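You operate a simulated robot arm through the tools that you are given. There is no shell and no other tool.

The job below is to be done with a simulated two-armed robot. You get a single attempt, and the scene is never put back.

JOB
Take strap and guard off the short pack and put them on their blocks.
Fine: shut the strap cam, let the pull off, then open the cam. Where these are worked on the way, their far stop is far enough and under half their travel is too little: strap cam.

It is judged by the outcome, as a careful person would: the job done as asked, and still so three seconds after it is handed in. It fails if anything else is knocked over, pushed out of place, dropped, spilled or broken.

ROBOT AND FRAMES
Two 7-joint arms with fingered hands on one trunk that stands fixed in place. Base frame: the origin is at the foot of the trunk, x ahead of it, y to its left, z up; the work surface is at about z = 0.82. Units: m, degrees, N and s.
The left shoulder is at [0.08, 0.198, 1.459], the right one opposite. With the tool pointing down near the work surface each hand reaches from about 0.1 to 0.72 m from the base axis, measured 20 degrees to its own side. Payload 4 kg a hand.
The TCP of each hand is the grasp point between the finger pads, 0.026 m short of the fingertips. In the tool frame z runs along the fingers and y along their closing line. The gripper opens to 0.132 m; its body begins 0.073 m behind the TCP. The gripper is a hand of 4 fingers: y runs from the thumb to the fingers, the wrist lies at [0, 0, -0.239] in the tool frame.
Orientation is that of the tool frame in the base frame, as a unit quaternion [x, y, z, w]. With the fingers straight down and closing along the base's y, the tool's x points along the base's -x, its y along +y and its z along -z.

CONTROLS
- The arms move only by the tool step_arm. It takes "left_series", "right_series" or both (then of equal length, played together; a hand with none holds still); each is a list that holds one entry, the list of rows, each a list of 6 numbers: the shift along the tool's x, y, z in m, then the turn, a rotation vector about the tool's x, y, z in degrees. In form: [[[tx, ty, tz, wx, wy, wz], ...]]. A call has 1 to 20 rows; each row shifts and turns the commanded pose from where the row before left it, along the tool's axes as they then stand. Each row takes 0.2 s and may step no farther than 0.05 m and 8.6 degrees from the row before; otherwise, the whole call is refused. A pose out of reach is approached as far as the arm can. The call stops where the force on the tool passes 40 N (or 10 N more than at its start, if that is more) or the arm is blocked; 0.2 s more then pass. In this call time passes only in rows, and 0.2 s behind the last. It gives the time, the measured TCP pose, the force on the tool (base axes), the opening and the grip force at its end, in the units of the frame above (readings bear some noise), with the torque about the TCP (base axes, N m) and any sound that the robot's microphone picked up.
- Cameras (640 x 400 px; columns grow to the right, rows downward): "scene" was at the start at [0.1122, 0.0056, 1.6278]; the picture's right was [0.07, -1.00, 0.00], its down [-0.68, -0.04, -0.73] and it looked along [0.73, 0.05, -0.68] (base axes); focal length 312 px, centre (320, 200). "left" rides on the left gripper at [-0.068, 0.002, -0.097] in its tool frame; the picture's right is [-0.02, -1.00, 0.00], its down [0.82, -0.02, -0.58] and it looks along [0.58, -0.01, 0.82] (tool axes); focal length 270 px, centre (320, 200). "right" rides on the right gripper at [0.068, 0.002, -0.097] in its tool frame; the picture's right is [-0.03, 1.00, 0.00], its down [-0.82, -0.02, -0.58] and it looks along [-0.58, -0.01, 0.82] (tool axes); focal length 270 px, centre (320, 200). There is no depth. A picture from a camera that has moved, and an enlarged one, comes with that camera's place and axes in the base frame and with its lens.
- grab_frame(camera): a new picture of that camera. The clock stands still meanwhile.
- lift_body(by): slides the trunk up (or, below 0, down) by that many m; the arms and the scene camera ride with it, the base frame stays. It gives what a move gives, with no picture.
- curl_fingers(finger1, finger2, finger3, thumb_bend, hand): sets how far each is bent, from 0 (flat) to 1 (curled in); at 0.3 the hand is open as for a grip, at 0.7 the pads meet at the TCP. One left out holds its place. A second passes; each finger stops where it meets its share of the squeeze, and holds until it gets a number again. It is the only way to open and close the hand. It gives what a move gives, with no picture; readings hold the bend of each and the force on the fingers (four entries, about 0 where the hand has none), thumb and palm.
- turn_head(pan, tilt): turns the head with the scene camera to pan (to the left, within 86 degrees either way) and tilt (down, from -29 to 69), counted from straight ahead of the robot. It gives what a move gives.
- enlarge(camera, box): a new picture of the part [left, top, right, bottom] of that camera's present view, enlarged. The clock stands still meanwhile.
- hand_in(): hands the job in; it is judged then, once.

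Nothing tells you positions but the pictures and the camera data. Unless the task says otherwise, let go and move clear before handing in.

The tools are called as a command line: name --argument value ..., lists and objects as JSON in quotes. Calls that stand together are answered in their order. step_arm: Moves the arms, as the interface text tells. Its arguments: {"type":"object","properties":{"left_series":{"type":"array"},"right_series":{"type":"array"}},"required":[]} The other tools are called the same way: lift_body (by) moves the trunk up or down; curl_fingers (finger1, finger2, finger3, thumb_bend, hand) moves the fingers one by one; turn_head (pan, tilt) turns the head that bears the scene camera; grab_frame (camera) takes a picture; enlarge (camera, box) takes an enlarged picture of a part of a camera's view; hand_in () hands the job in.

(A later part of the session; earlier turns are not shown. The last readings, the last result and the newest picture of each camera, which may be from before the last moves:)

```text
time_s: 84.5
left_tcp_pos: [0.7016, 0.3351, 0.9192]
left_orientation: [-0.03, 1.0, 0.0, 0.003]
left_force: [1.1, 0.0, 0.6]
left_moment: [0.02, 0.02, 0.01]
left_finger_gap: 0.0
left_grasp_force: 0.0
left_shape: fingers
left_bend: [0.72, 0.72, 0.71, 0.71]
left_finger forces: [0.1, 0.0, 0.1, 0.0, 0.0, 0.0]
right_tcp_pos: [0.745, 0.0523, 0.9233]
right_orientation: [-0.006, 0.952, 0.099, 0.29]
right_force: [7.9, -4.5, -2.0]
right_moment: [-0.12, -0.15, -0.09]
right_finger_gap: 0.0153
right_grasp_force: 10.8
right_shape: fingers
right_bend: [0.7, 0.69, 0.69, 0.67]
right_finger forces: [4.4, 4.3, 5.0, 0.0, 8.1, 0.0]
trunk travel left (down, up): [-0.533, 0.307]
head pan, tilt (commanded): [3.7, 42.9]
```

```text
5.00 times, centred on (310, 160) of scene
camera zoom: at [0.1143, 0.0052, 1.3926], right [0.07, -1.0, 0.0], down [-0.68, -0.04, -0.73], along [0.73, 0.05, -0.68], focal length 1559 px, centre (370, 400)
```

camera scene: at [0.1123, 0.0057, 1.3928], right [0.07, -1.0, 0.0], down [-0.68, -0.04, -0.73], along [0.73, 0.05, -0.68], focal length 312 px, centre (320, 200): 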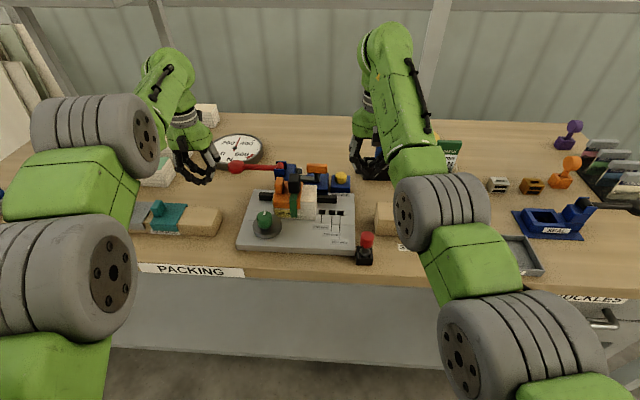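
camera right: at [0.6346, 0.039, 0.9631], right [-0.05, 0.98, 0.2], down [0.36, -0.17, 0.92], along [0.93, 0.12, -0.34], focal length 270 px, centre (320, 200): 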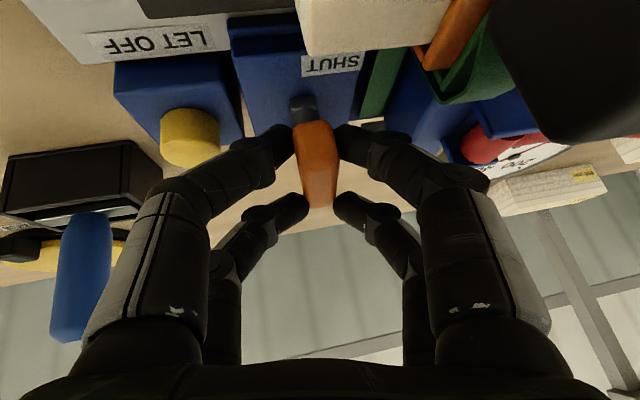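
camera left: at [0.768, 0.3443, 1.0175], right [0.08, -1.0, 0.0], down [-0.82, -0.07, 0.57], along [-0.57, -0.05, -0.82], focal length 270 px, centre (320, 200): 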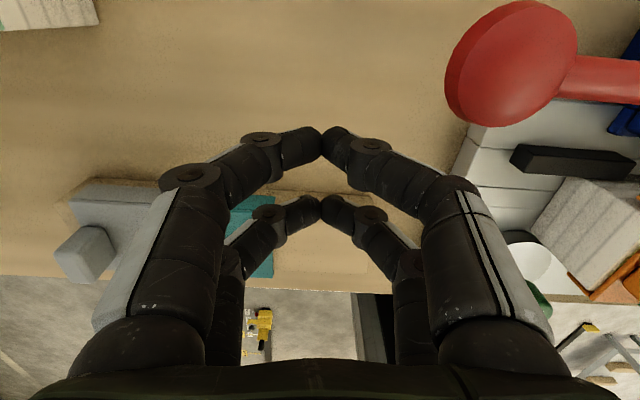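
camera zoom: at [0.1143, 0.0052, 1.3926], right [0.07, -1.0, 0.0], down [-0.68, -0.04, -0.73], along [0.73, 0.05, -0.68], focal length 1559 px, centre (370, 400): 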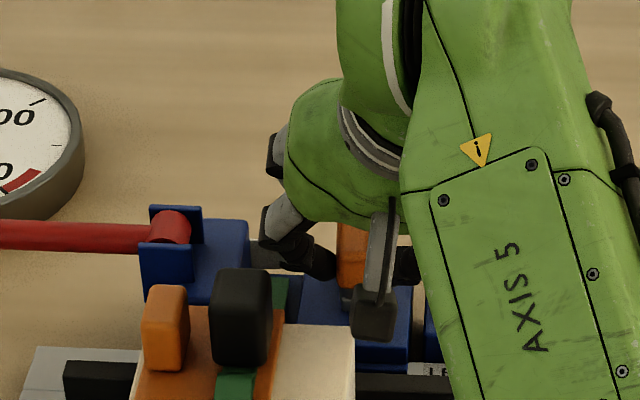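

Almost fully open. A few degrees more to meet the stop.

step_arm --right_series '[[[0.0002, 0.0005, 0, 1.67, -0.55, 2.43], [0.0002, 0.0005, 0, 1.67, -0.55, 2.43]]]'

grab_frame --camera "right"

```text
time_s: 85.1
left_tcp_pos: [0.7028, 0.3349, 0.9211]
left_orientation: [-0.03, 1.0, -0.001, 0.002]
left_force: [0.3, -0.4, 0.2]
left_moment: [0.0, 0.02, 0.02]
left_finger_gap: 0.0001
left_grasp_force: 0.1
left_shape: fingers
left_bend: [0.72, 0.72, 0.71, 0.71]
left_finger forces: [0.1, 0.0, 0.1, 0.0, 0.0, 0.1]
right_tcp_pos: [0.745, 0.0535, 0.9226]
right_orientation: [0.044, 0.95, 0.084, 0.296]
right_force: [6.9, -6.5, -1.7]
right_moment: [-0.2, -0.21, 0.09]
right_finger_gap: 0.0155
right_grasp_force: 11.5
right_shape: fingers
right_bend: [0.7, 0.69, 0.69, 0.66]
right_finger forces: [3.4, 5.6, 3.7, 0.0, 10.4, 0.1]
trunk travel left (down, up): [-0.533, 0.307]
head pan, tilt (commanded): [3.7, 42.9]
```

```text
taken
camera right: at [0.6334, 0.0517, 0.9633], right [0.06, 0.98, 0.2], down [0.34, -0.21, 0.92], along [0.94, 0.02, -0.34], focal length 270 px, centre (320, 200)
```

right: 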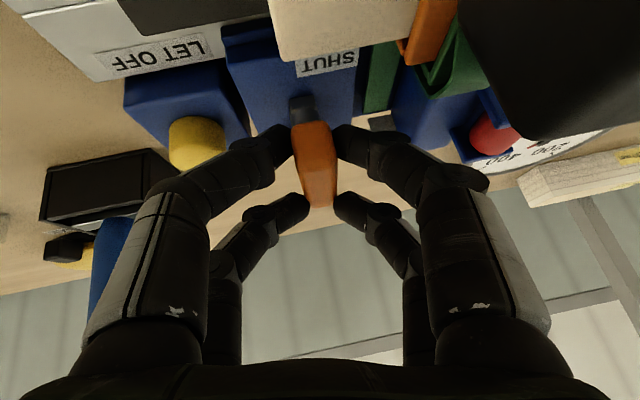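

At the open stop (torque reversed, handle no longer follows). Releasing and retreating along the tool axis.

curl_fingers --hand "right" --finger1 0.61 --finger2 0.61 --finger3 0.59 --thumb_bend 0.59

step_arm --right_series '[[[0, 0, -0.02, 0, 0, 0], [0, 0, -0.03, 0, 0, 0], [0, -0.015, -0.03, 0, 0, 0]]]'

enlarge --camera "scene" --box '[240, 110, 380, 215]'

grab_frame --camera "right"

```text
time_s: 86.1
left_tcp_pos: [0.7006, 0.3365, 0.9212]
left_orientation: [-0.03, 1.0, -0.001, 0.004]
left_force: [-0.5, 0.4, -0.8]
left_moment: [0.01, -0.04, 0.0]
left_finger_gap: 0.0001
left_grasp_force: 0.0
left_shape: fingers
left_bend: [0.72, 0.72, 0.71, 0.71]
left_finger forces: [0.0, 0.0, 0.0, 0.0, 0.1, 0.0]
right_tcp_pos: [0.7437, 0.0549, 0.924]
right_orientation: [0.043, 0.951, 0.084, 0.296]
right_force: [0.4, 0.6, 0.9]
right_moment: [0.02, 0.03, 0.0]
right_finger_gap: 0.0318
right_grasp_force: 0.0
right_shape: fingers
right_bend: [0.61, 0.61, 0.59, 0.59]
right_finger forces: [0.0, 0.1, 0.1, 0.0, 0.0, 0.1]
trunk travel left (down, up): [-0.533, 0.307]
head pan, tilt (commanded): [3.7, 42.9]
```

```text
time_s: 86.9
left_tcp_pos: [0.6989, 0.3365, 0.9213]
left_orientation: [-0.03, 1.0, -0.001, 0.004]
left_force: [0.3, -0.7, 0.4]
left_moment: [0.03, 0.03, 0.02]
left_finger_gap: 0.0
left_grasp_force: 0.1
left_shape: fingers
left_bend: [0.72, 0.72, 0.71, 0.71]
left_finger forces: [0.1, 0.0, 0.0, 0.1, 0.1, 0.1]
right_tcp_pos: [0.6982, 0.0283, 0.9872]
right_orientation: [0.042, 0.95, 0.085, 0.297]
right_force: [0.5, 0.1, 0.4]
right_moment: [-0.02, 0.02, 0.0]
right_finger_gap: 0.032
right_grasp_force: 0.1
right_shape: fingers
right_bend: [0.61, 0.61, 0.59, 0.59]
right_finger forces: [0.1, 0.0, 0.0, 0.0, 0.1, 0.1]
trunk travel left (down, up): [-0.533, 0.307]
head pan, tilt (commanded): [3.7, 42.9]
```

```text
3.81 times, centred on (310, 162) of scene
camera zoom: at [0.1117, 0.0048, 1.3928], right [0.07, -1.0, 0.0], down [-0.68, -0.04, -0.73], along [0.73, 0.05, -0.68], focal length 1188 px, centre (358, 343)
```

zoom: 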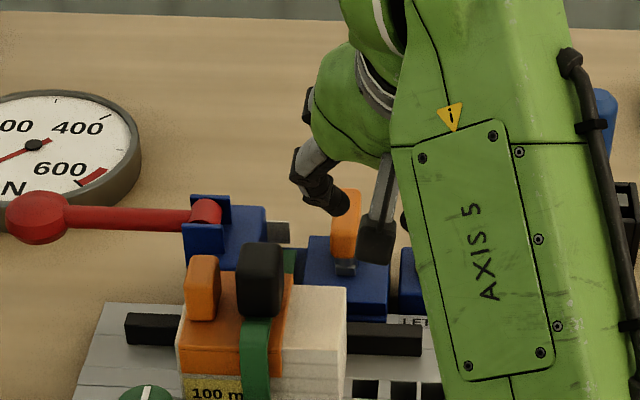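

```text
taken
camera right: at [0.5853, 0.0269, 1.0278], right [0.05, 0.98, 0.2], down [0.34, -0.21, 0.92], along [0.94, 0.02, -0.34], focal length 270 px, centre (320, 200)
```

right: 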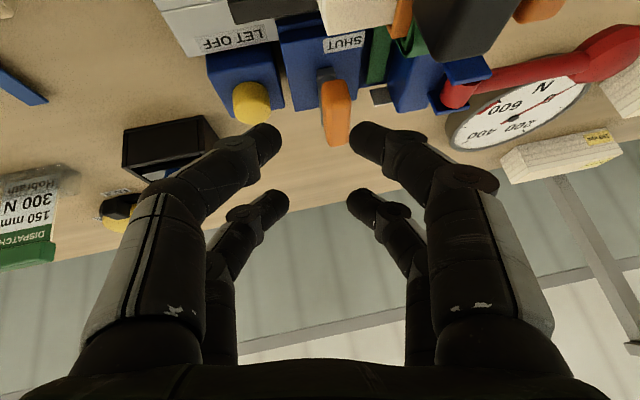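

The cam is open again and the pull is off, so the strap is free. I'll raise the trunk, straighten the right hand clear of the pack and study the slack strap.

lift_body --by 0.06

step_arm --right_series '[[[0.02, -0.035, 0, 0, 0, 0], [0.02, -0.035, 0, 0, 0, 0], [0.02, -0.035, 0, 0, 0, 0], [0, -0.03, 0, 4.5, 8, 0], [0, 0, 0, 4.5, 8, 0], [0, 0, 0, 3, 8, 0], [0, 0, 0, 0, 8, 0]]]'

grab_frame --camera "right"

enlarge --camera "scene" --box '[240, 150, 360, 240]'

```text
time_s: 87.9
left_tcp_pos: [0.6996, 0.3373, 0.9805]
left_orientation: [-0.029, 1.0, -0.002, 0.003]
left_force: [0.5, -0.6, -0.3]
left_moment: [-0.02, 0.03, 0.01]
left_finger_gap: 0.0001
left_grasp_force: 0.1
left_shape: fingers
left_bend: [0.72, 0.72, 0.71, 0.71]
left_finger forces: [0.0, 0.0, 0.0, 0.0, 0.0, 0.0]
right_tcp_pos: [0.6973, 0.0298, 1.047]
right_orientation: [0.044, 0.951, 0.083, 0.296]
right_force: [0.0, -0.1, -0.2]
right_moment: [-0.02, 0.02, -0.01]
right_finger_gap: 0.0323
right_grasp_force: 0.0
right_shape: fingers
right_bend: [0.61, 0.61, 0.59, 0.59]
right_finger forces: [0.0, 0.0, 0.0, 0.0, 0.1, 0.1]
trunk travel left (down, up): [-0.593, 0.247]
head pan, tilt (commanded): [3.7, 42.9]
```

```text
refused: row 4 steps farther than a row can; nothing moved
```

```text
taken
camera right: at [0.5863, 0.0276, 1.087], right [0.05, 0.98, 0.2], down [0.34, -0.2, 0.92], along [0.94, 0.02, -0.34], focal length 270 px, centre (320, 200)
```

right: 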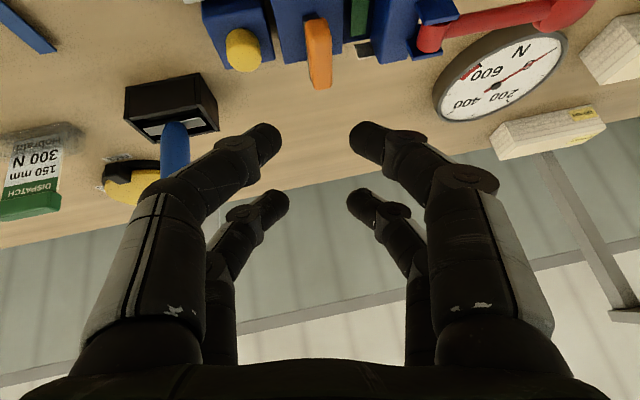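

```text
4.44 times, centred on (300, 195) of scene
camera zoom: at [0.1126, 0.0058, 1.4527], right [0.07, -1.0, 0.0], down [-0.68, -0.04, -0.73], along [0.73, 0.05, -0.68], focal length 1386 px, centre (409, 222)
```

zoom: 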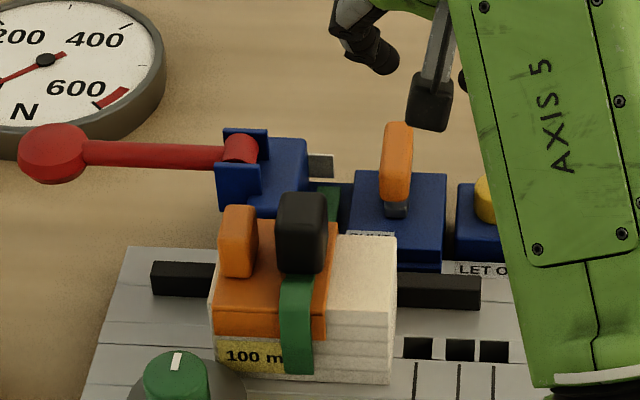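

The strap's front leg hangs slack, buckle about (0.670, 0.1015) up to z≈0.938. I'll turn the right hand so its fingers close front-to-back on the buckle, first in free air to its right.

step_arm --right_series '[[[0.007, -0.0398, -0.0138, 0, 0, 0], [0.007, -0.0398, -0.0138, 0, 0, 0], [0, 0, 0, -2.75, 2.1, -7.6], [0, 0, 0, -2.75, 2.1, -7.6], [0, 0, 0, -2.75, 2.1, -7.6], [0, 0, 0, -2.75, 2.1, -7.6], [0, 0, 0, -2.75, 2.1, -7.6], [0, 0, 0, -2.75, 2.1, -7.6], [0, 0, 0, -2.75, 2.1, -7.6], [0, 0, 0, -2.75, 2.1, -7.6], [0, 0, 0, -2.75, 2.1, -7.6], [0, 0, 0, -2.75, 2.1, -7.6]]]'

curl_fingers --hand "right" --finger1 0.5 --finger2 0.5 --finger3 0.55 --thumb_bend 0.55

grab_frame --camera "right"

grab_frame --camera "scene"

```text
time_s: 90.5
left_tcp_pos: [0.7018, 0.3372, 0.9805]
left_orientation: [-0.029, 1.0, -0.001, 0.002]
left_force: [-0.2, 1.1, -0.8]
left_moment: [-0.01, 0.01, 0.02]
left_finger_gap: 0.0
left_grasp_force: 0.0
left_shape: fingers
left_bend: [0.72, 0.72, 0.71, 0.71]
left_finger forces: [0.1, 0.0, 0.0, 0.1, 0.0, 0.0]
right_tcp_pos: [0.6671, -0.0504, 1.0462]
right_orientation: [-0.624, 0.766, 0.099, 0.121]
right_force: [0.1, 0.0, 0.5]
right_moment: [-0.01, 0.02, 0.03]
right_finger_gap: 0.0323
right_grasp_force: 0.0
right_shape: fingers
right_bend: [0.61, 0.61, 0.59, 0.59]
right_finger forces: [0.0, 0.0, 0.0, 0.0, 0.0, 0.0]
trunk travel left (down, up): [-0.593, 0.247]
head pan, tilt (commanded): [3.7, 42.9]
```

```text
time_s: 91.5
left_tcp_pos: [0.7014, 0.3353, 0.9813]
left_orientation: [-0.03, 1.0, -0.002, 0.004]
left_force: [-0.4, 0.3, 0.3]
left_moment: [0.03, 0.02, 0.0]
left_finger_gap: 0.0
left_grasp_force: 0.0
left_shape: fingers
left_bend: [0.72, 0.72, 0.71, 0.71]
left_finger forces: [0.0, 0.0, 0.0, 0.0, 0.0, 0.0]
right_tcp_pos: [0.6682, -0.0506, 1.0477]
right_orientation: [-0.623, 0.766, 0.098, 0.122]
right_force: [-0.3, 0.5, -0.3]
right_moment: [-0.01, 0.01, -0.02]
right_finger_gap: 0.0567
right_grasp_force: 0.1
right_shape: fingers
right_bend: [0.5, 0.5, 0.55, 0.55]
right_finger forces: [0.1, 0.0, 0.0, 0.0, 0.1, 0.0]
trunk travel left (down, up): [-0.593, 0.247]
head pan, tilt (commanded): [3.7, 42.9]
```

```text
taken
camera right: at [0.646, -0.1428, 1.1168], right [-0.97, 0.23, 0.01], down [0.14, 0.58, 0.8], along [0.18, 0.78, -0.6], focal length 270 px, centre (320, 200)
```

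right: 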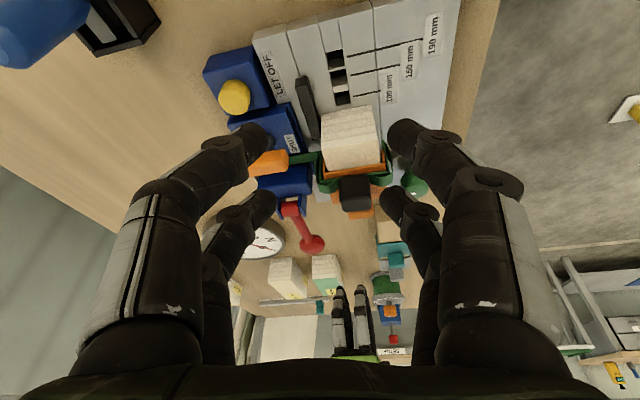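

```text
taken
camera scene: at [0.1122, 0.0056, 1.4528], right [0.07, -1.0, 0.0], down [-0.68, -0.04, -0.73], along [0.73, 0.05, -0.68], focal length 312 px, centre (320, 200)
```

scene: 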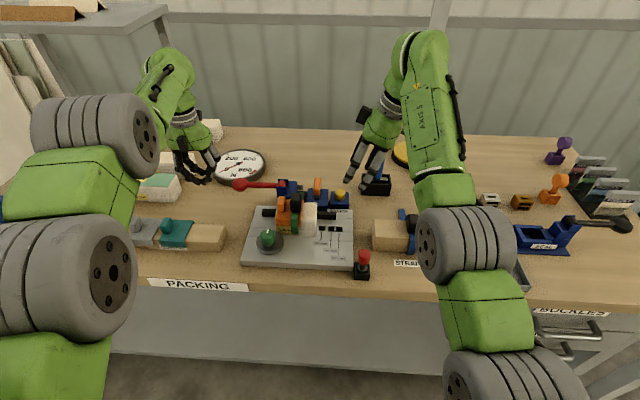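

Orientation reached, and this camera now looks along the pack's side — enlarging to see the strap's shape.

enlarge --camera "right" --box '[250, 90, 430, 240]'

enlarge --camera "right" --box '[310, 130, 410, 220]'

```text
2.67 times, centred on (340, 165) of right
camera zoom: at [0.646, -0.1428, 1.1168], right [-0.97, 0.23, 0.01], down [0.14, 0.58, 0.8], along [0.18, 0.78, -0.6], focal length 721 px, centre (267, 293)
```

zoom: 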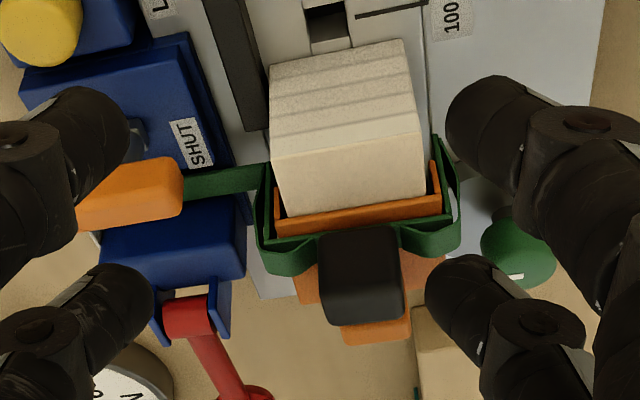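

```text
4.44 times, centred on (360, 175) of right
camera zoom: at [0.646, -0.1428, 1.1168], right [-0.97, 0.23, 0.01], down [0.14, 0.58, 0.8], along [0.18, 0.78, -0.6], focal length 1201 px, centre (142, 311)
```

zoom: 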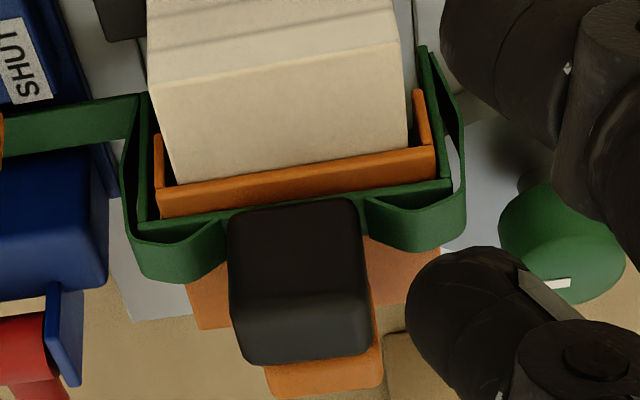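

I can see the slack loops beside the buckle; the buckle measures about x 0.645–0.679, y≈0.100, z 0.913–0.942, and the two digit pairs can straddle the 15 mm band. Moving to hover above it.

step_arm --right_series '[[[-0.0298, 0.0093, 0.0222, 0, 0, 0], [-0.0298, 0.0093, 0.0222, 0, 0, 0], [-0.0298, 0.0093, 0.0222, 0, 0, 0], [-0.0298, 0.0093, 0.0222, 0, 0, 0]]]'

grab_frame --camera "right"

enlarge --camera "right" --box '[220, 80, 420, 260]'

enlarge --camera "scene" --box '[220, 130, 380, 250]'

```text
time_s: 92.5
left_tcp_pos: [0.7016, 0.3374, 0.9801]
left_orientation: [-0.029, 1.0, -0.001, 0.003]
left_force: [0.0, 0.4, 0.0]
left_moment: [-0.02, 0.01, 0.02]
left_finger_gap: 0.0
left_grasp_force: 0.1
left_shape: fingers
left_bend: [0.72, 0.72, 0.71, 0.71]
left_finger forces: [0.0, 0.0, 0.0, 0.0, 0.1, 0.0]
right_tcp_pos: [0.6603, 0.097, 0.9992]
right_orientation: [-0.622, 0.767, 0.098, 0.122]
right_force: [0.4, 0.7, -0.4]
right_moment: [0.03, 0.02, 0.02]
right_finger_gap: 0.0569
right_grasp_force: 0.1
right_shape: fingers
right_bend: [0.5, 0.5, 0.55, 0.55]
right_finger forces: [0.1, 0.1, 0.0, 0.0, 0.1, 0.0]
trunk travel left (down, up): [-0.593, 0.247]
head pan, tilt (commanded): [3.7, 42.9]
```

```text
taken
camera right: at [0.6384, 0.0042, 1.0692], right [-0.97, 0.23, 0.01], down [0.14, 0.58, 0.8], along [0.18, 0.78, -0.6], focal length 270 px, centre (320, 200)
```

right: 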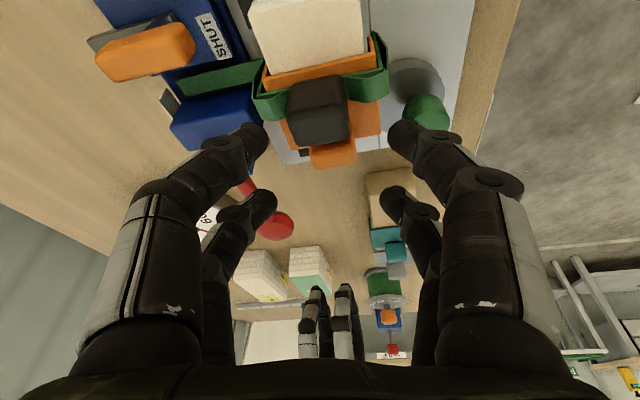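

```text
2.22 times, centred on (320, 170) of right
camera zoom: at [0.6384, 0.0042, 1.0692], right [-0.97, 0.23, 0.01], down [0.14, 0.58, 0.8], along [0.18, 0.78, -0.6], focal length 601 px, centre (320, 267)
```

zoom: 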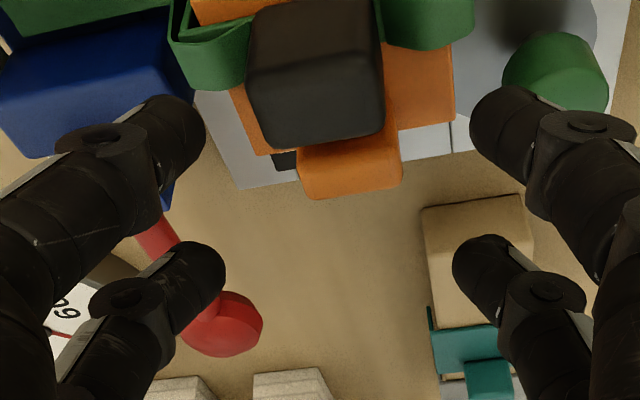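

```text
3.33 times, centred on (300, 190) of scene
camera zoom: at [0.1123, 0.0074, 1.4528], right [0.07, -1.0, 0.0], down [-0.68, -0.05, -0.73], along [0.73, 0.05, -0.68], focal length 1039 px, centre (387, 233)
```

zoom: 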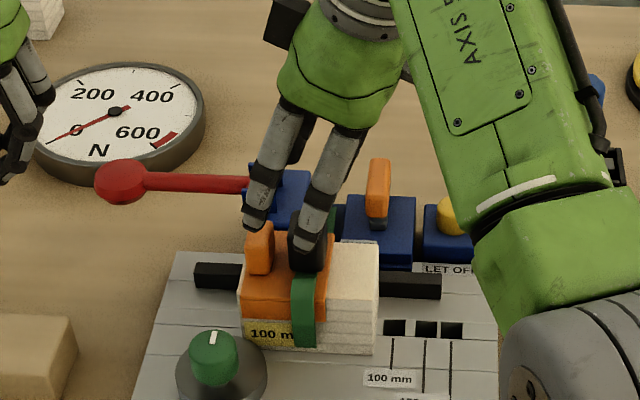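

Buckle is right below. Descending straight down in two stages.

step_arm --right_series '[[[0.0048, -0.0003, 0.0132, 0, 0, 0], [0.0048, -0.0003, 0.0132, 0, 0, 0]]]'

enlarge --camera "right" --box '[200, 40, 440, 260]'

enlarge --camera "scene" --box '[250, 160, 340, 230]'

```text
time_s: 93.1
left_tcp_pos: [0.7019, 0.3364, 0.98]
left_orientation: [-0.03, 1.0, -0.002, 0.003]
left_force: [-0.5, -0.8, -0.5]
left_moment: [0.01, -0.03, -0.01]
left_finger_gap: 0.0
left_grasp_force: 0.1
left_shape: fingers
left_bend: [0.72, 0.72, 0.71, 0.71]
left_finger forces: [0.0, 0.1, 0.1, 0.0, 0.0, 0.0]
right_tcp_pos: [0.6607, 0.094, 0.9721]
right_orientation: [-0.623, 0.767, 0.098, 0.122]
right_force: [0.0, 0.4, -1.4]
right_moment: [-0.01, 0.02, 0.01]
right_finger_gap: 0.0572
right_grasp_force: 0.1
right_shape: fingers
right_bend: [0.5, 0.5, 0.55, 0.55]
right_finger forces: [0.0, 0.0, 0.0, 0.0, 0.1, 0.1]
trunk travel left (down, up): [-0.593, 0.247]
head pan, tilt (commanded): [3.7, 42.9]
```

```text
1.82 times, centred on (320, 150) of right
camera zoom: at [0.6395, 0.0021, 1.0415], right [-0.97, 0.23, 0.01], down [0.14, 0.58, 0.8], along [0.18, 0.78, -0.6], focal length 491 px, centre (320, 291)
```

zoom: 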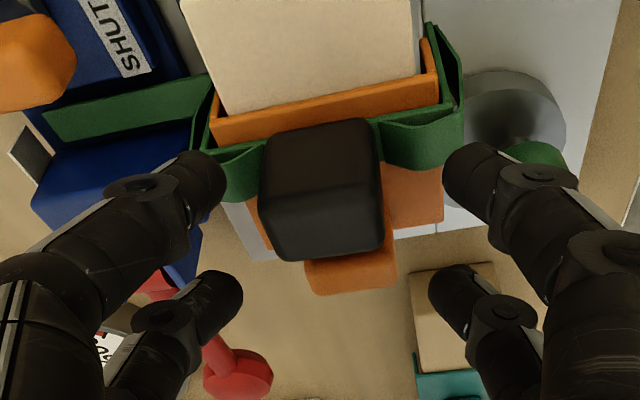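

```text
5.71 times, centred on (295, 195) of scene
camera zoom: at [0.1126, 0.0063, 1.4528], right [0.07, -1.0, 0.0], down [-0.68, -0.04, -0.73], along [0.73, 0.05, -0.68], focal length 1782 px, centre (463, 229)
```

zoom: 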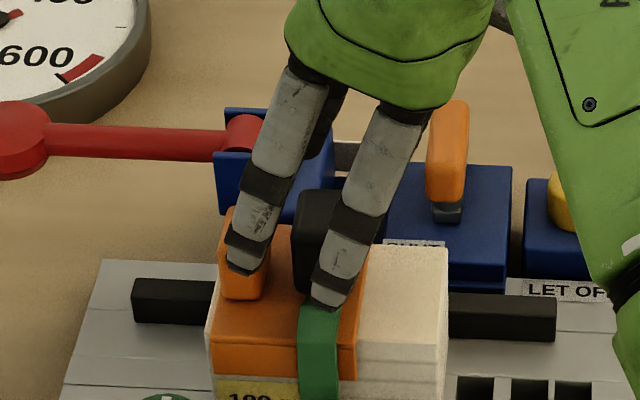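

Alignment good. Descending the remaining 2.9 cm.

step_arm --right_series '[[[0.0044, 0, 0.0136, 0, 0, 0], [0.0044, 0, 0.0136, 0, 0, 0]]]'

enlarge --camera "right" --box '[200, 80, 440, 300]'

enlarge --camera "scene" --box '[250, 160, 340, 230]'

```text
time_s: 93.7
left_tcp_pos: [0.7004, 0.3361, 0.9821]
left_orientation: [-0.029, 1.0, -0.001, 0.004]
left_force: [0.1, -0.4, 0.7]
left_moment: [0.0, 0.01, -0.01]
left_finger_gap: 0.0
left_grasp_force: 0.2
left_shape: fingers
left_bend: [0.72, 0.72, 0.71, 0.71]
left_finger forces: [0.0, 0.1, 0.1, 0.0, 0.0, 0.0]
right_tcp_pos: [0.6616, 0.0935, 0.9441]
right_orientation: [-0.623, 0.766, 0.099, 0.123]
right_force: [0.6, -0.9, 3.8]
right_moment: [0.0, 0.15, 0.0]
right_finger_gap: 0.0575
right_grasp_force: 2.3
right_shape: fingers
right_bend: [0.5, 0.5, 0.55, 0.55]
right_finger forces: [3.6, 0.0, 0.0, 0.0, 0.0, 0.0]
trunk travel left (down, up): [-0.593, 0.247]
head pan, tilt (commanded): [3.7, 42.9]
```

```text
1.82 times, centred on (320, 190) of right
camera zoom: at [0.6393, 0.0017, 1.0141], right [-0.97, 0.23, 0.01], down [0.14, 0.58, 0.8], along [0.18, 0.78, -0.6], focal length 491 px, centre (320, 218)
```

zoom: 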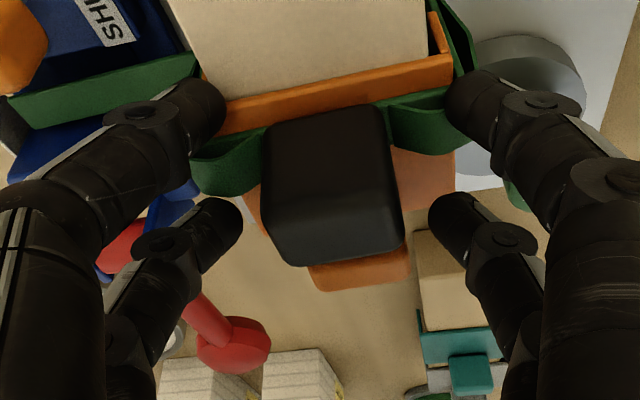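

```text
5.71 times, centred on (295, 195) of scene
camera zoom: at [0.1117, 0.0056, 1.4529], right [0.07, -1.0, 0.0], down [-0.68, -0.04, -0.73], along [0.73, 0.05, -0.68], focal length 1782 px, centre (463, 229)
```

zoom: 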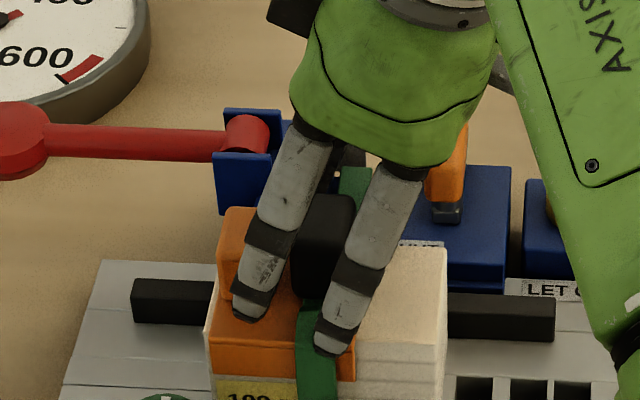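

Finger1 just touches the pack top (3.6 N). Raising 5 mm, then closing on the buckle.

step_arm --right_series '[[[-0.0016, 0, -0.0048, 0, 0, 0]]]'

curl_fingers --hand "right" --finger1 0.57 --finger2 0.57 --finger3 0.58 --thumb_bend 0.58

enlarge --camera "right" --box '[200, 80, 440, 300]'

```text
time_s: 94.1
left_tcp_pos: [0.7013, 0.3356, 0.9807]
left_orientation: [-0.03, 1.0, -0.002, 0.002]
left_force: [0.5, 0.2, -0.9]
left_moment: [0.0, 0.0, 0.0]
left_finger_gap: 0.0002
left_grasp_force: 0.2
left_shape: fingers
left_bend: [0.72, 0.72, 0.71, 0.71]
left_finger forces: [0.0, 0.0, 0.0, 0.1, 0.1, 0.0]
right_tcp_pos: [0.6624, 0.094, 0.9482]
right_orientation: [-0.623, 0.766, 0.099, 0.12]
right_force: [-0.2, -0.5, 0.2]
right_moment: [-0.03, 0.03, 0.01]
right_finger_gap: 0.057
right_grasp_force: 0.1
right_shape: fingers
right_bend: [0.5, 0.5, 0.55, 0.55]
right_finger forces: [0.0, 0.0, 0.0, 0.1, 0.0, 0.0]
trunk travel left (down, up): [-0.593, 0.247]
head pan, tilt (commanded): [3.7, 42.9]
```

```text
time_s: 95.1
left_tcp_pos: [0.7006, 0.3357, 0.9806]
left_orientation: [-0.031, 1.0, -0.002, 0.003]
left_force: [0.0, 1.0, 0.4]
left_moment: [0.01, -0.01, -0.02]
left_finger_gap: 0.0
left_grasp_force: 0.1
left_shape: fingers
left_bend: [0.72, 0.72, 0.71, 0.71]
left_finger forces: [0.0, 0.0, 0.1, 0.1, 0.0, 0.0]
right_tcp_pos: [0.6598, 0.095, 0.9495]
right_orientation: [-0.623, 0.767, 0.099, 0.121]
right_force: [-0.4, 0.4, -0.8]
right_moment: [0.01, 0.01, 0.0]
right_finger_gap: 0.0444
right_grasp_force: 0.1
right_shape: fingers
right_bend: [0.56, 0.56, 0.57, 0.57]
right_finger forces: [0.0, 0.0, 0.1, 0.0, 0.0, 0.0]
trunk travel left (down, up): [-0.593, 0.247]
head pan, tilt (commanded): [3.7, 42.9]
```

```text
1.82 times, centred on (320, 190) of right
camera zoom: at [0.6394, 0.0014, 1.0187], right [-0.97, 0.23, 0.01], down [0.14, 0.58, 0.8], along [0.18, 0.78, -0.6], focal length 491 px, centre (320, 218)
```

zoom: 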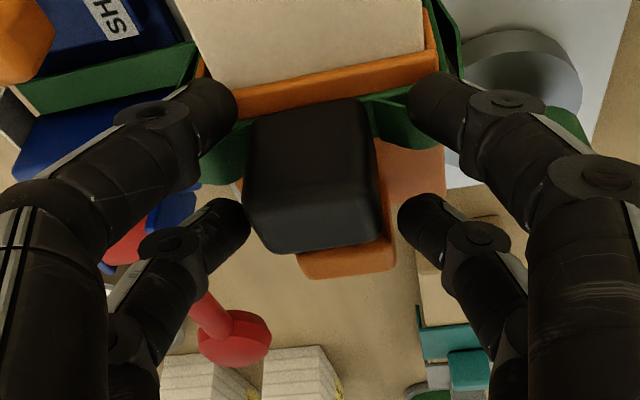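

The buckle sits about 3 mm rearward of the hand's centre; shifting to match and closing.

step_arm --right_series '[[[0, -0.003, 0, 0, 0, 0]]]'

curl_fingers --hand "right" --finger1 0.7 --finger2 0.7 --finger3 0.7 --thumb_bend 0.7

enlarge --camera "right" --box '[200, 80, 440, 300]'

enlarge --camera "scene" --box '[250, 160, 340, 230]'

```text
time_s: 95.5
left_tcp_pos: [0.7004, 0.3357, 0.9817]
left_orientation: [-0.03, 1.0, -0.001, 0.003]
left_force: [-0.3, 0.1, -0.2]
left_moment: [-0.01, -0.02, -0.02]
left_finger_gap: 0.0
left_grasp_force: 0.1
left_shape: fingers
left_bend: [0.72, 0.72, 0.71, 0.71]
left_finger forces: [0.0, 0.0, 0.0, 0.1, 0.0, 0.1]
right_tcp_pos: [0.6639, 0.0932, 0.9487]
right_orientation: [-0.623, 0.766, 0.099, 0.122]
right_force: [0.4, -0.8, 0.4]
right_moment: [0.0, -0.01, 0.0]
right_finger_gap: 0.0448
right_grasp_force: 0.0
right_shape: fingers
right_bend: [0.56, 0.56, 0.57, 0.57]
right_finger forces: [0.0, 0.0, 0.0, 0.0, 0.1, 0.1]
trunk travel left (down, up): [-0.593, 0.247]
head pan, tilt (commanded): [3.7, 42.9]
```

```text
time_s: 96.5
left_tcp_pos: [0.7024, 0.3353, 0.9807]
left_orientation: [-0.029, 1.0, -0.002, 0.004]
left_force: [-0.4, 0.3, 0.0]
left_moment: [0.02, -0.03, -0.01]
left_finger_gap: 0.0
left_grasp_force: 0.0
left_shape: fingers
left_bend: [0.72, 0.72, 0.71, 0.71]
left_finger forces: [0.1, 0.0, 0.0, 0.0, 0.0, 0.0]
right_tcp_pos: [0.6633, 0.0928, 0.9492]
right_orientation: [-0.623, 0.766, 0.1, 0.122]
right_force: [-0.9, -0.5, 0.0]
right_moment: [-0.02, 0.09, -0.08]
right_finger_gap: 0.012
right_grasp_force: 7.4
right_shape: fingers
right_bend: [0.64, 0.67, 0.63, 0.7]
right_finger forces: [5.7, 2.4, 5.6, 0.1, 0.6, 0.0]
trunk travel left (down, up): [-0.593, 0.247]
head pan, tilt (commanded): [3.7, 42.9]
```

```text
1.82 times, centred on (320, 190) of right
camera zoom: at [0.6421, 0.0006, 1.0189], right [-0.97, 0.23, 0.01], down [0.14, 0.58, 0.8], along [0.18, 0.78, -0.6], focal length 491 px, centre (320, 218)
```

zoom: 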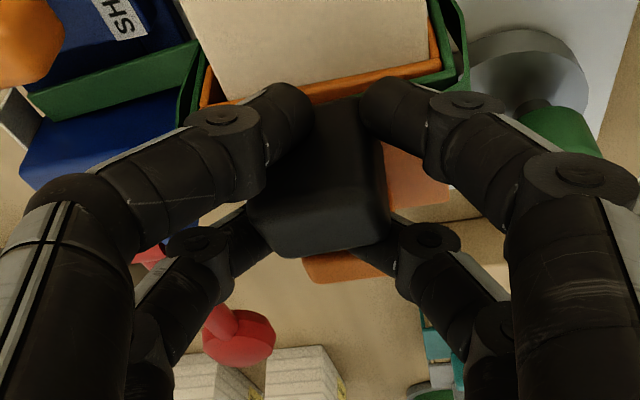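

```text
5.71 times, centred on (295, 195) of scene
camera zoom: at [0.1121, 0.0056, 1.4528], right [0.07, -1.0, 0.0], down [-0.68, -0.04, -0.73], along [0.73, 0.05, -0.68], focal length 1782 px, centre (463, 229)
```

zoom: 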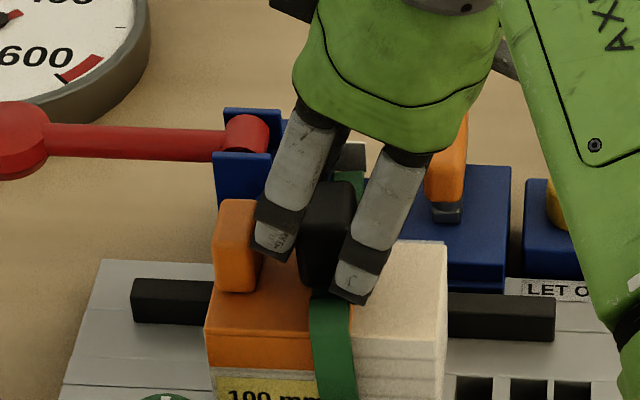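

Only the far pair holds the buckle; the pairs are too widely spaced for its 27 mm width, so I'll instead centre the finger1/thumb pair on it. Opening first and looking.

curl_fingers --hand "right" --finger1 0.52 --finger2 0.5 --finger3 0.54 --thumb_bend 0.54

enlarge --camera "right" --box '[200, 80, 440, 300]'

enlarge --camera "scene" --box '[250, 160, 340, 230]'

```text
time_s: 97.5
left_tcp_pos: [0.7013, 0.3363, 0.9803]
left_orientation: [-0.029, 1.0, -0.001, 0.004]
left_force: [-0.3, 0.1, -0.6]
left_moment: [0.01, -0.04, 0.05]
left_finger_gap: 0.0
left_grasp_force: 0.1
left_shape: fingers
left_bend: [0.72, 0.72, 0.71, 0.71]
left_finger forces: [0.1, 0.1, 0.0, 0.1, 0.1, 0.1]
right_tcp_pos: [0.6635, 0.0923, 0.9481]
right_orientation: [-0.623, 0.766, 0.099, 0.121]
right_force: [0.0, -0.7, 0.0]
right_moment: [0.01, 0.05, 0.01]
right_finger_gap: 0.0553
right_grasp_force: 0.0
right_shape: fingers
right_bend: [0.52, 0.5, 0.54, 0.54]
right_finger forces: [0.0, 0.0, 0.0, 0.1, 0.0, 0.0]
trunk travel left (down, up): [-0.593, 0.247]
head pan, tilt (commanded): [3.7, 42.9]
```

```text
1.82 times, centred on (320, 190) of right
camera zoom: at [0.6422, 0.0007, 1.0188], right [-0.97, 0.23, 0.01], down [0.14, 0.58, 0.8], along [0.18, 0.78, -0.6], focal length 491 px, centre (320, 218)
```

zoom: 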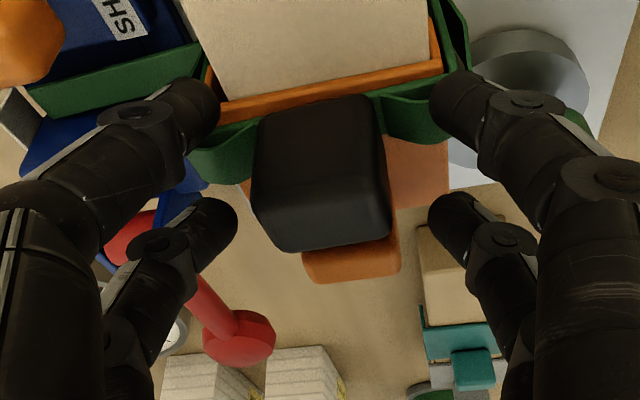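

```text
5.71 times, centred on (295, 195) of scene
camera zoom: at [0.1123, 0.0057, 1.4528], right [0.07, -1.0, 0.0], down [-0.68, -0.04, -0.73], along [0.73, 0.05, -0.68], focal length 1782 px, centre (463, 229)
```

zoom: 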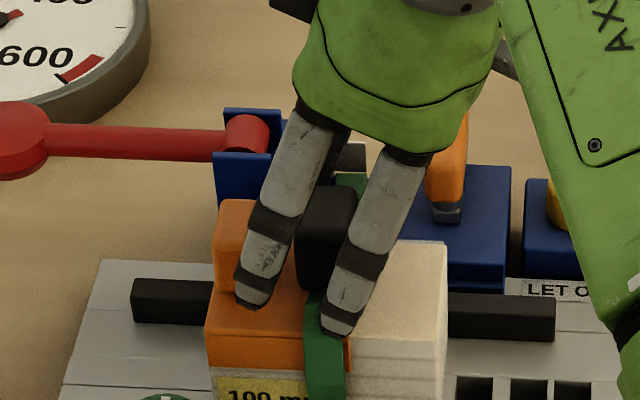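

The finger forces show the 12° yaw mismatch let thumb and finger2 slip past the rounded corners. I'll test in the air whether the right hand can hold a full 90° yaw both here and over the strap block before gripping.

step_arm --right_series '[[[-0.0093, 0, -0.0285, 0, 0, 0], [-0.0093, 0, -0.0285, 0, 0, 0], [0, 0, 0, -1.85, 0, -5.7], [0, 0, 0, -1.85, 0, -5.7]]]'

enlarge --camera "right" --box '[200, 40, 440, 260]'

enlarge --camera "scene" --box '[250, 160, 340, 230]'

```text
time_s: 98.5
left_tcp_pos: [0.7013, 0.3376, 0.9802]
left_orientation: [-0.029, 1.0, -0.002, 0.003]
left_force: [0.6, -0.1, -0.4]
left_moment: [0.01, 0.02, 0.0]
left_finger_gap: 0.0
left_grasp_force: 0.0
left_shape: fingers
left_bend: [0.72, 0.72, 0.71, 0.71]
left_finger forces: [0.0, 0.0, 0.1, 0.1, 0.1, 0.0]
right_tcp_pos: [0.6638, 0.0946, 1.0102]
right_orientation: [0.699, -0.697, -0.111, -0.111]
right_force: [-0.1, -0.2, 0.4]
right_moment: [0.01, 0.02, 0.02]
right_finger_gap: 0.0548
right_grasp_force: 0.0
right_shape: fingers
right_bend: [0.52, 0.5, 0.54, 0.54]
right_finger forces: [0.1, 0.0, 0.1, 0.1, 0.0, 0.0]
trunk travel left (down, up): [-0.593, 0.247]
head pan, tilt (commanded): [3.7, 42.9]
```

```text
1.82 times, centred on (320, 150) of right
camera zoom: at [0.6622, -0.0011, 1.0789], right [-1.0, 0.02, 0.01], down [0.02, 0.6, 0.8], along [0.01, 0.8, -0.6], focal length 491 px, centre (320, 291)
```

zoom: 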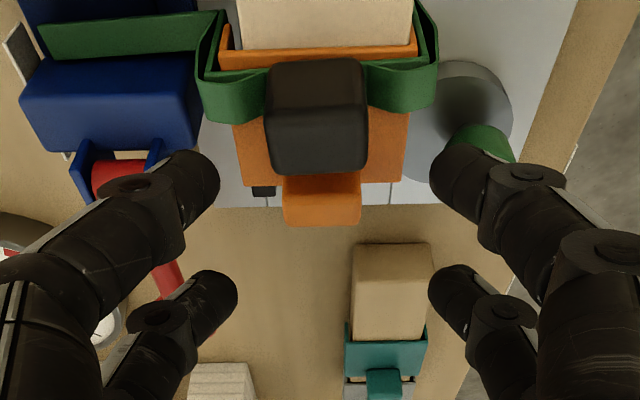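

```text
5.71 times, centred on (295, 195) of scene
camera zoom: at [0.1125, 0.0058, 1.4527], right [0.07, -1.0, 0.0], down [-0.68, -0.04, -0.73], along [0.73, 0.05, -0.68], focal length 1782 px, centre (463, 229)
```

zoom: 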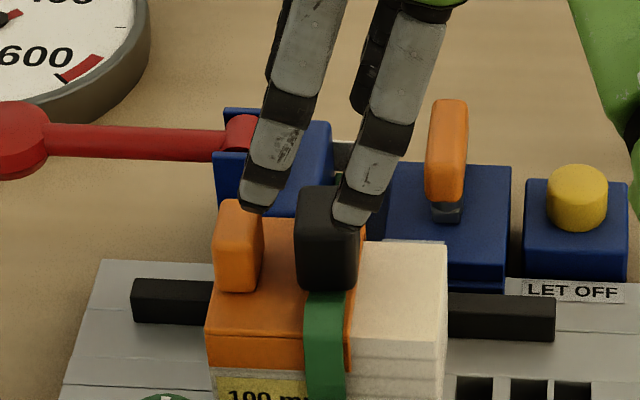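

Yaw 90° is fine here. Now testing the same orientation over the strap block's free slot.

step_arm --right_series '[[[0.0413, 0.0048, -0.0156, 0, 0, 0], [0.0413, 0.0048, -0.0156, 0, 0, 0], [0.0413, 0.0048, -0.0156, 0, 0, 0], [0.0413, 0.0048, -0.0156, 0, 0, 0], [0.0413, 0.0048, -0.0156, 0, 0, 0]]]'

grab_frame --camera "right"

grab_frame --camera "scene"

```text
time_s: 99.7
left_tcp_pos: [0.7017, 0.3343, 0.9802]
left_orientation: [-0.03, 1.0, -0.001, 0.003]
left_force: [0.3, -0.8, -0.2]
left_moment: [0.0, 0.03, -0.01]
left_finger_gap: 0.0002
left_grasp_force: 0.0
left_shape: fingers
left_bend: [0.72, 0.72, 0.71, 0.71]
left_finger forces: [0.0, 0.1, 0.1, 0.0, 0.0, 0.2]
right_tcp_pos: [0.6414, -0.1278, 1.0173]
right_orientation: [0.7, -0.697, -0.111, -0.111]
right_force: [0.0, 0.7, -0.2]
right_moment: [0.0, -0.01, -0.01]
right_finger_gap: 0.055
right_grasp_force: 0.0
right_shape: fingers
right_bend: [0.52, 0.5, 0.54, 0.54]
right_finger forces: [0.0, 0.0, 0.1, 0.0, 0.0, 0.0]
trunk travel left (down, up): [-0.593, 0.247]
head pan, tilt (commanded): [3.7, 42.9]
```

```text
taken
camera right: at [0.6391, -0.2224, 1.0875], right [-1.0, 0.02, 0.01], down [0.02, 0.6, 0.8], along [0.01, 0.8, -0.6], focal length 270 px, centre (320, 200)
```

right: 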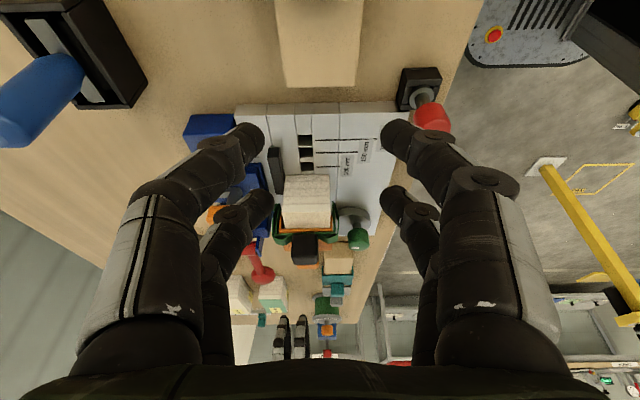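

```text
taken
camera scene: at [0.1119, 0.0038, 1.4528], right [0.07, -1.0, 0.0], down [-0.68, -0.04, -0.73], along [0.73, 0.05, -0.68], focal length 312 px, centre (320, 200)
```

scene: 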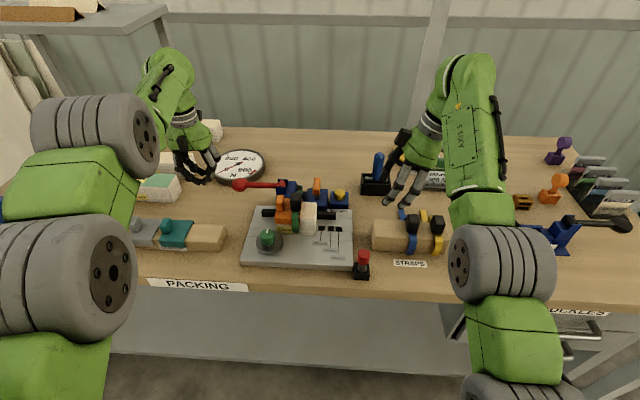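

Reachable here as well. While over the block I'll take close views of it for placement.

enlarge --camera "scene" --box '[350, 190, 470, 280]'

enlarge --camera "right" --box '[220, 0, 420, 150]'

```text
4.44 times, centred on (410, 235) of scene
camera zoom: at [0.1119, 0.0038, 1.4528], right [0.07, -1.0, 0.0], down [-0.68, -0.04, -0.73], along [0.73, 0.05, -0.68], focal length 1386 px, centre (-80, 44)
```

zoom: 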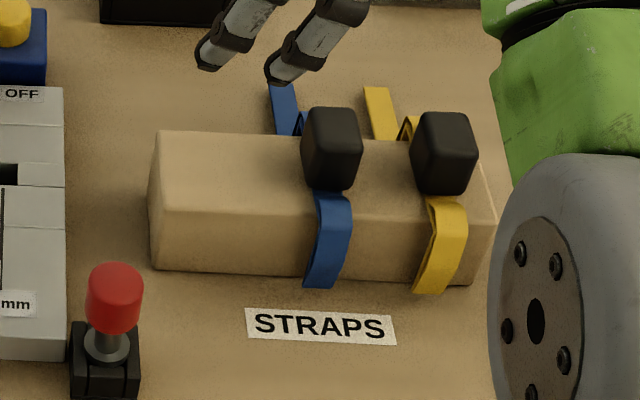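

```text
2.67 times, centred on (320, 75) of right
camera zoom: at [0.6391, -0.2224, 1.0875], right [-1.0, 0.02, 0.01], down [0.02, 0.6, 0.8], along [0.01, 0.8, -0.6], focal length 721 px, centre (320, 533)
```

zoom: 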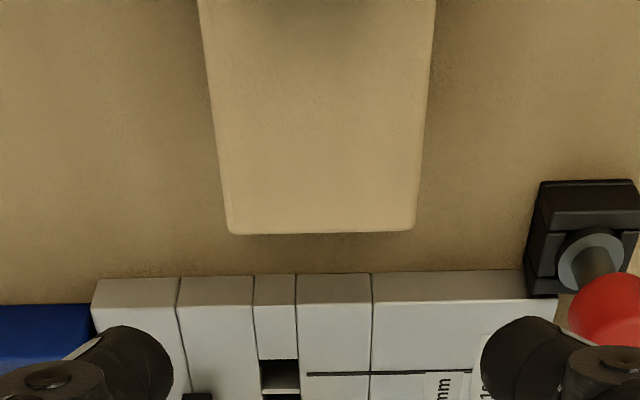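

The block is square to the bench: centre x≈0.6385, end at y −0.098, blue strap at y −0.186, so the green strap goes at y≈−0.127. Returning to hover over the buckle with a smaller lean (10°), to descend by trunk.

step_arm --right_series '[[[-0.0425, -0.0044, 0.0143, 0, 0, 0], [-0.0425, -0.0044, 0.0143, 0, 0, 0], [-0.0425, -0.0044, 0.0143, 0, 0, 0], [-0.0425, -0.0044, 0.0143, 0, 0, 0], [-0.0425, -0.0044, 0.0143, 0, 0, 0], [0, 0, 0, 0, 8, 0]]]'

enlarge --camera "right" --box '[200, 40, 440, 260]'

```text
time_s: 101.1
left_tcp_pos: [0.7, 0.336, 0.9817]
left_orientation: [-0.03, 1.0, -0.002, 0.004]
left_force: [-0.9, -0.8, -0.3]
left_moment: [-0.03, 0.0, -0.02]
left_finger_gap: 0.0
left_grasp_force: 0.0
left_shape: fingers
left_bend: [0.72, 0.72, 0.71, 0.71]
left_finger forces: [0.0, 0.0, 0.0, 0.0, 0.1, 0.0]
right_tcp_pos: [0.6619, 0.0972, 1.0153]
right_orientation: [0.706, -0.703, -0.061, -0.061]
right_force: [0.3, -0.6, 0.3]
right_moment: [-0.03, 0.04, 0.0]
right_finger_gap: 0.0556
right_grasp_force: 0.2
right_shape: fingers
right_bend: [0.52, 0.5, 0.54, 0.54]
right_finger forces: [0.1, 0.0, 0.0, 0.1, 0.0, 0.0]
trunk travel left (down, up): [-0.593, 0.247]
head pan, tilt (commanded): [3.7, 42.9]
```

```text
1.82 times, centred on (320, 150) of right
camera zoom: at [0.6596, 0.0132, 1.0976], right [-1.0, 0.02, 0.0], down [0.02, 0.7, 0.71], along [0.01, 0.71, -0.7], focal length 491 px, centre (320, 291)
```

zoom: 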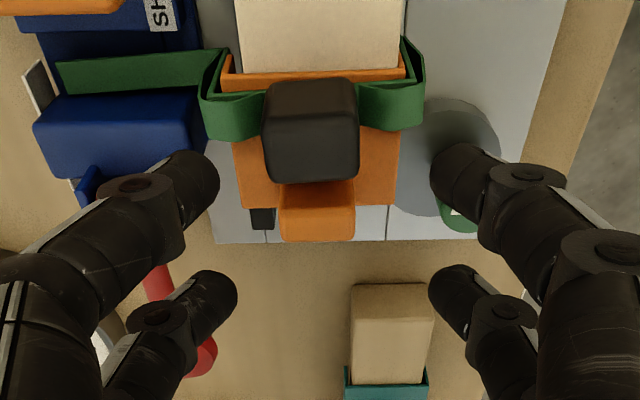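

Buckle centre reads (0.663, 0.101), hand pads at (0.662, 0.100) — well centred. Narrowing the fingers and descending by trunk 5 cm.

curl_fingers --hand "right" --finger1 0.56 --finger2 0.56 --finger3 0.56 --thumb_bend 0.56

lift_body --by -0.05

enlarge --camera "right" --box '[200, 60, 440, 280]'

enlarge --camera "scene" --box '[250, 140, 340, 210]'

```text
time_s: 102.1
left_tcp_pos: [0.701, 0.3369, 0.9805]
left_orientation: [-0.03, 1.0, -0.002, 0.002]
left_force: [0.6, -0.3, -0.2]
left_moment: [0.01, 0.02, -0.02]
left_finger_gap: 0.0
left_grasp_force: 0.1
left_shape: fingers
left_bend: [0.72, 0.72, 0.71, 0.71]
left_finger forces: [0.0, 0.1, 0.1, 0.1, 0.1, 0.0]
right_tcp_pos: [0.6631, 0.0945, 1.0152]
right_orientation: [0.706, -0.703, -0.062, -0.061]
right_force: [-0.2, 0.2, -0.5]
right_moment: [-0.03, 0.04, 0.0]
right_finger_gap: 0.0461
right_grasp_force: 0.1
right_shape: fingers
right_bend: [0.56, 0.56, 0.56, 0.56]
right_finger forces: [0.1, 0.0, 0.0, 0.0, 0.1, 0.0]
trunk travel left (down, up): [-0.593, 0.247]
head pan, tilt (commanded): [3.7, 42.9]
```

```text
time_s: 103.0
left_tcp_pos: [0.6998, 0.3368, 0.9309]
left_orientation: [-0.03, 1.0, -0.002, 0.004]
left_force: [0.5, 0.5, 0.4]
left_moment: [0.01, 0.0, -0.02]
left_finger_gap: 0.0
left_grasp_force: 0.0
left_shape: fingers
left_bend: [0.72, 0.72, 0.71, 0.71]
left_finger forces: [0.0, 0.0, 0.1, 0.1, 0.0, 0.0]
right_tcp_pos: [0.6627, 0.0953, 0.9657]
right_orientation: [0.706, -0.703, -0.061, -0.064]
right_force: [-0.1, -0.8, -0.1]
right_moment: [-0.02, 0.0, 0.0]
right_finger_gap: 0.0463
right_grasp_force: 0.1
right_shape: fingers
right_bend: [0.56, 0.56, 0.56, 0.56]
right_finger forces: [0.0, 0.0, 0.0, 0.0, 0.0, 0.1]
trunk travel left (down, up): [-0.543, 0.297]
head pan, tilt (commanded): [3.7, 42.9]
```

```text
1.82 times, centred on (320, 170) of right
camera zoom: at [0.6598, 0.0122, 1.048], right [-1.0, 0.02, 0.0], down [0.02, 0.7, 0.71], along [0.01, 0.71, -0.7], focal length 491 px, centre (320, 254)
```

zoom: 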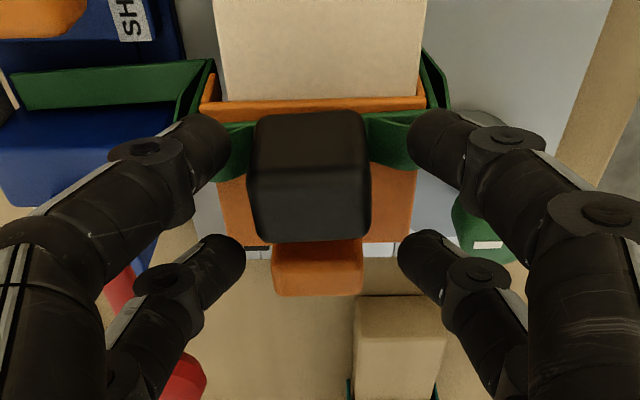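

```text
5.71 times, centred on (295, 175) of scene
camera zoom: at [0.1117, 0.0055, 1.4028], right [0.07, -1.0, 0.0], down [-0.68, -0.04, -0.73], along [0.73, 0.05, -0.68], focal length 1782 px, centre (463, 343)
```

zoom: 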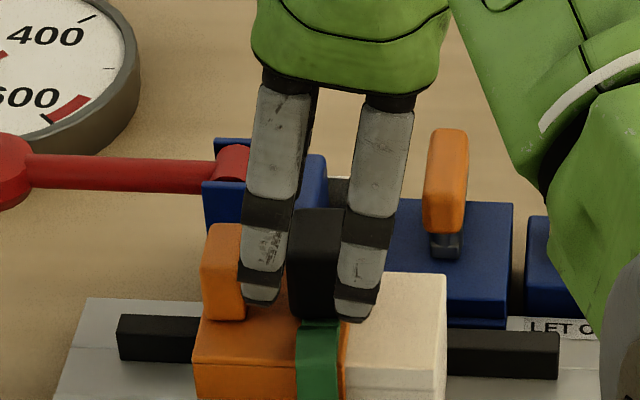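

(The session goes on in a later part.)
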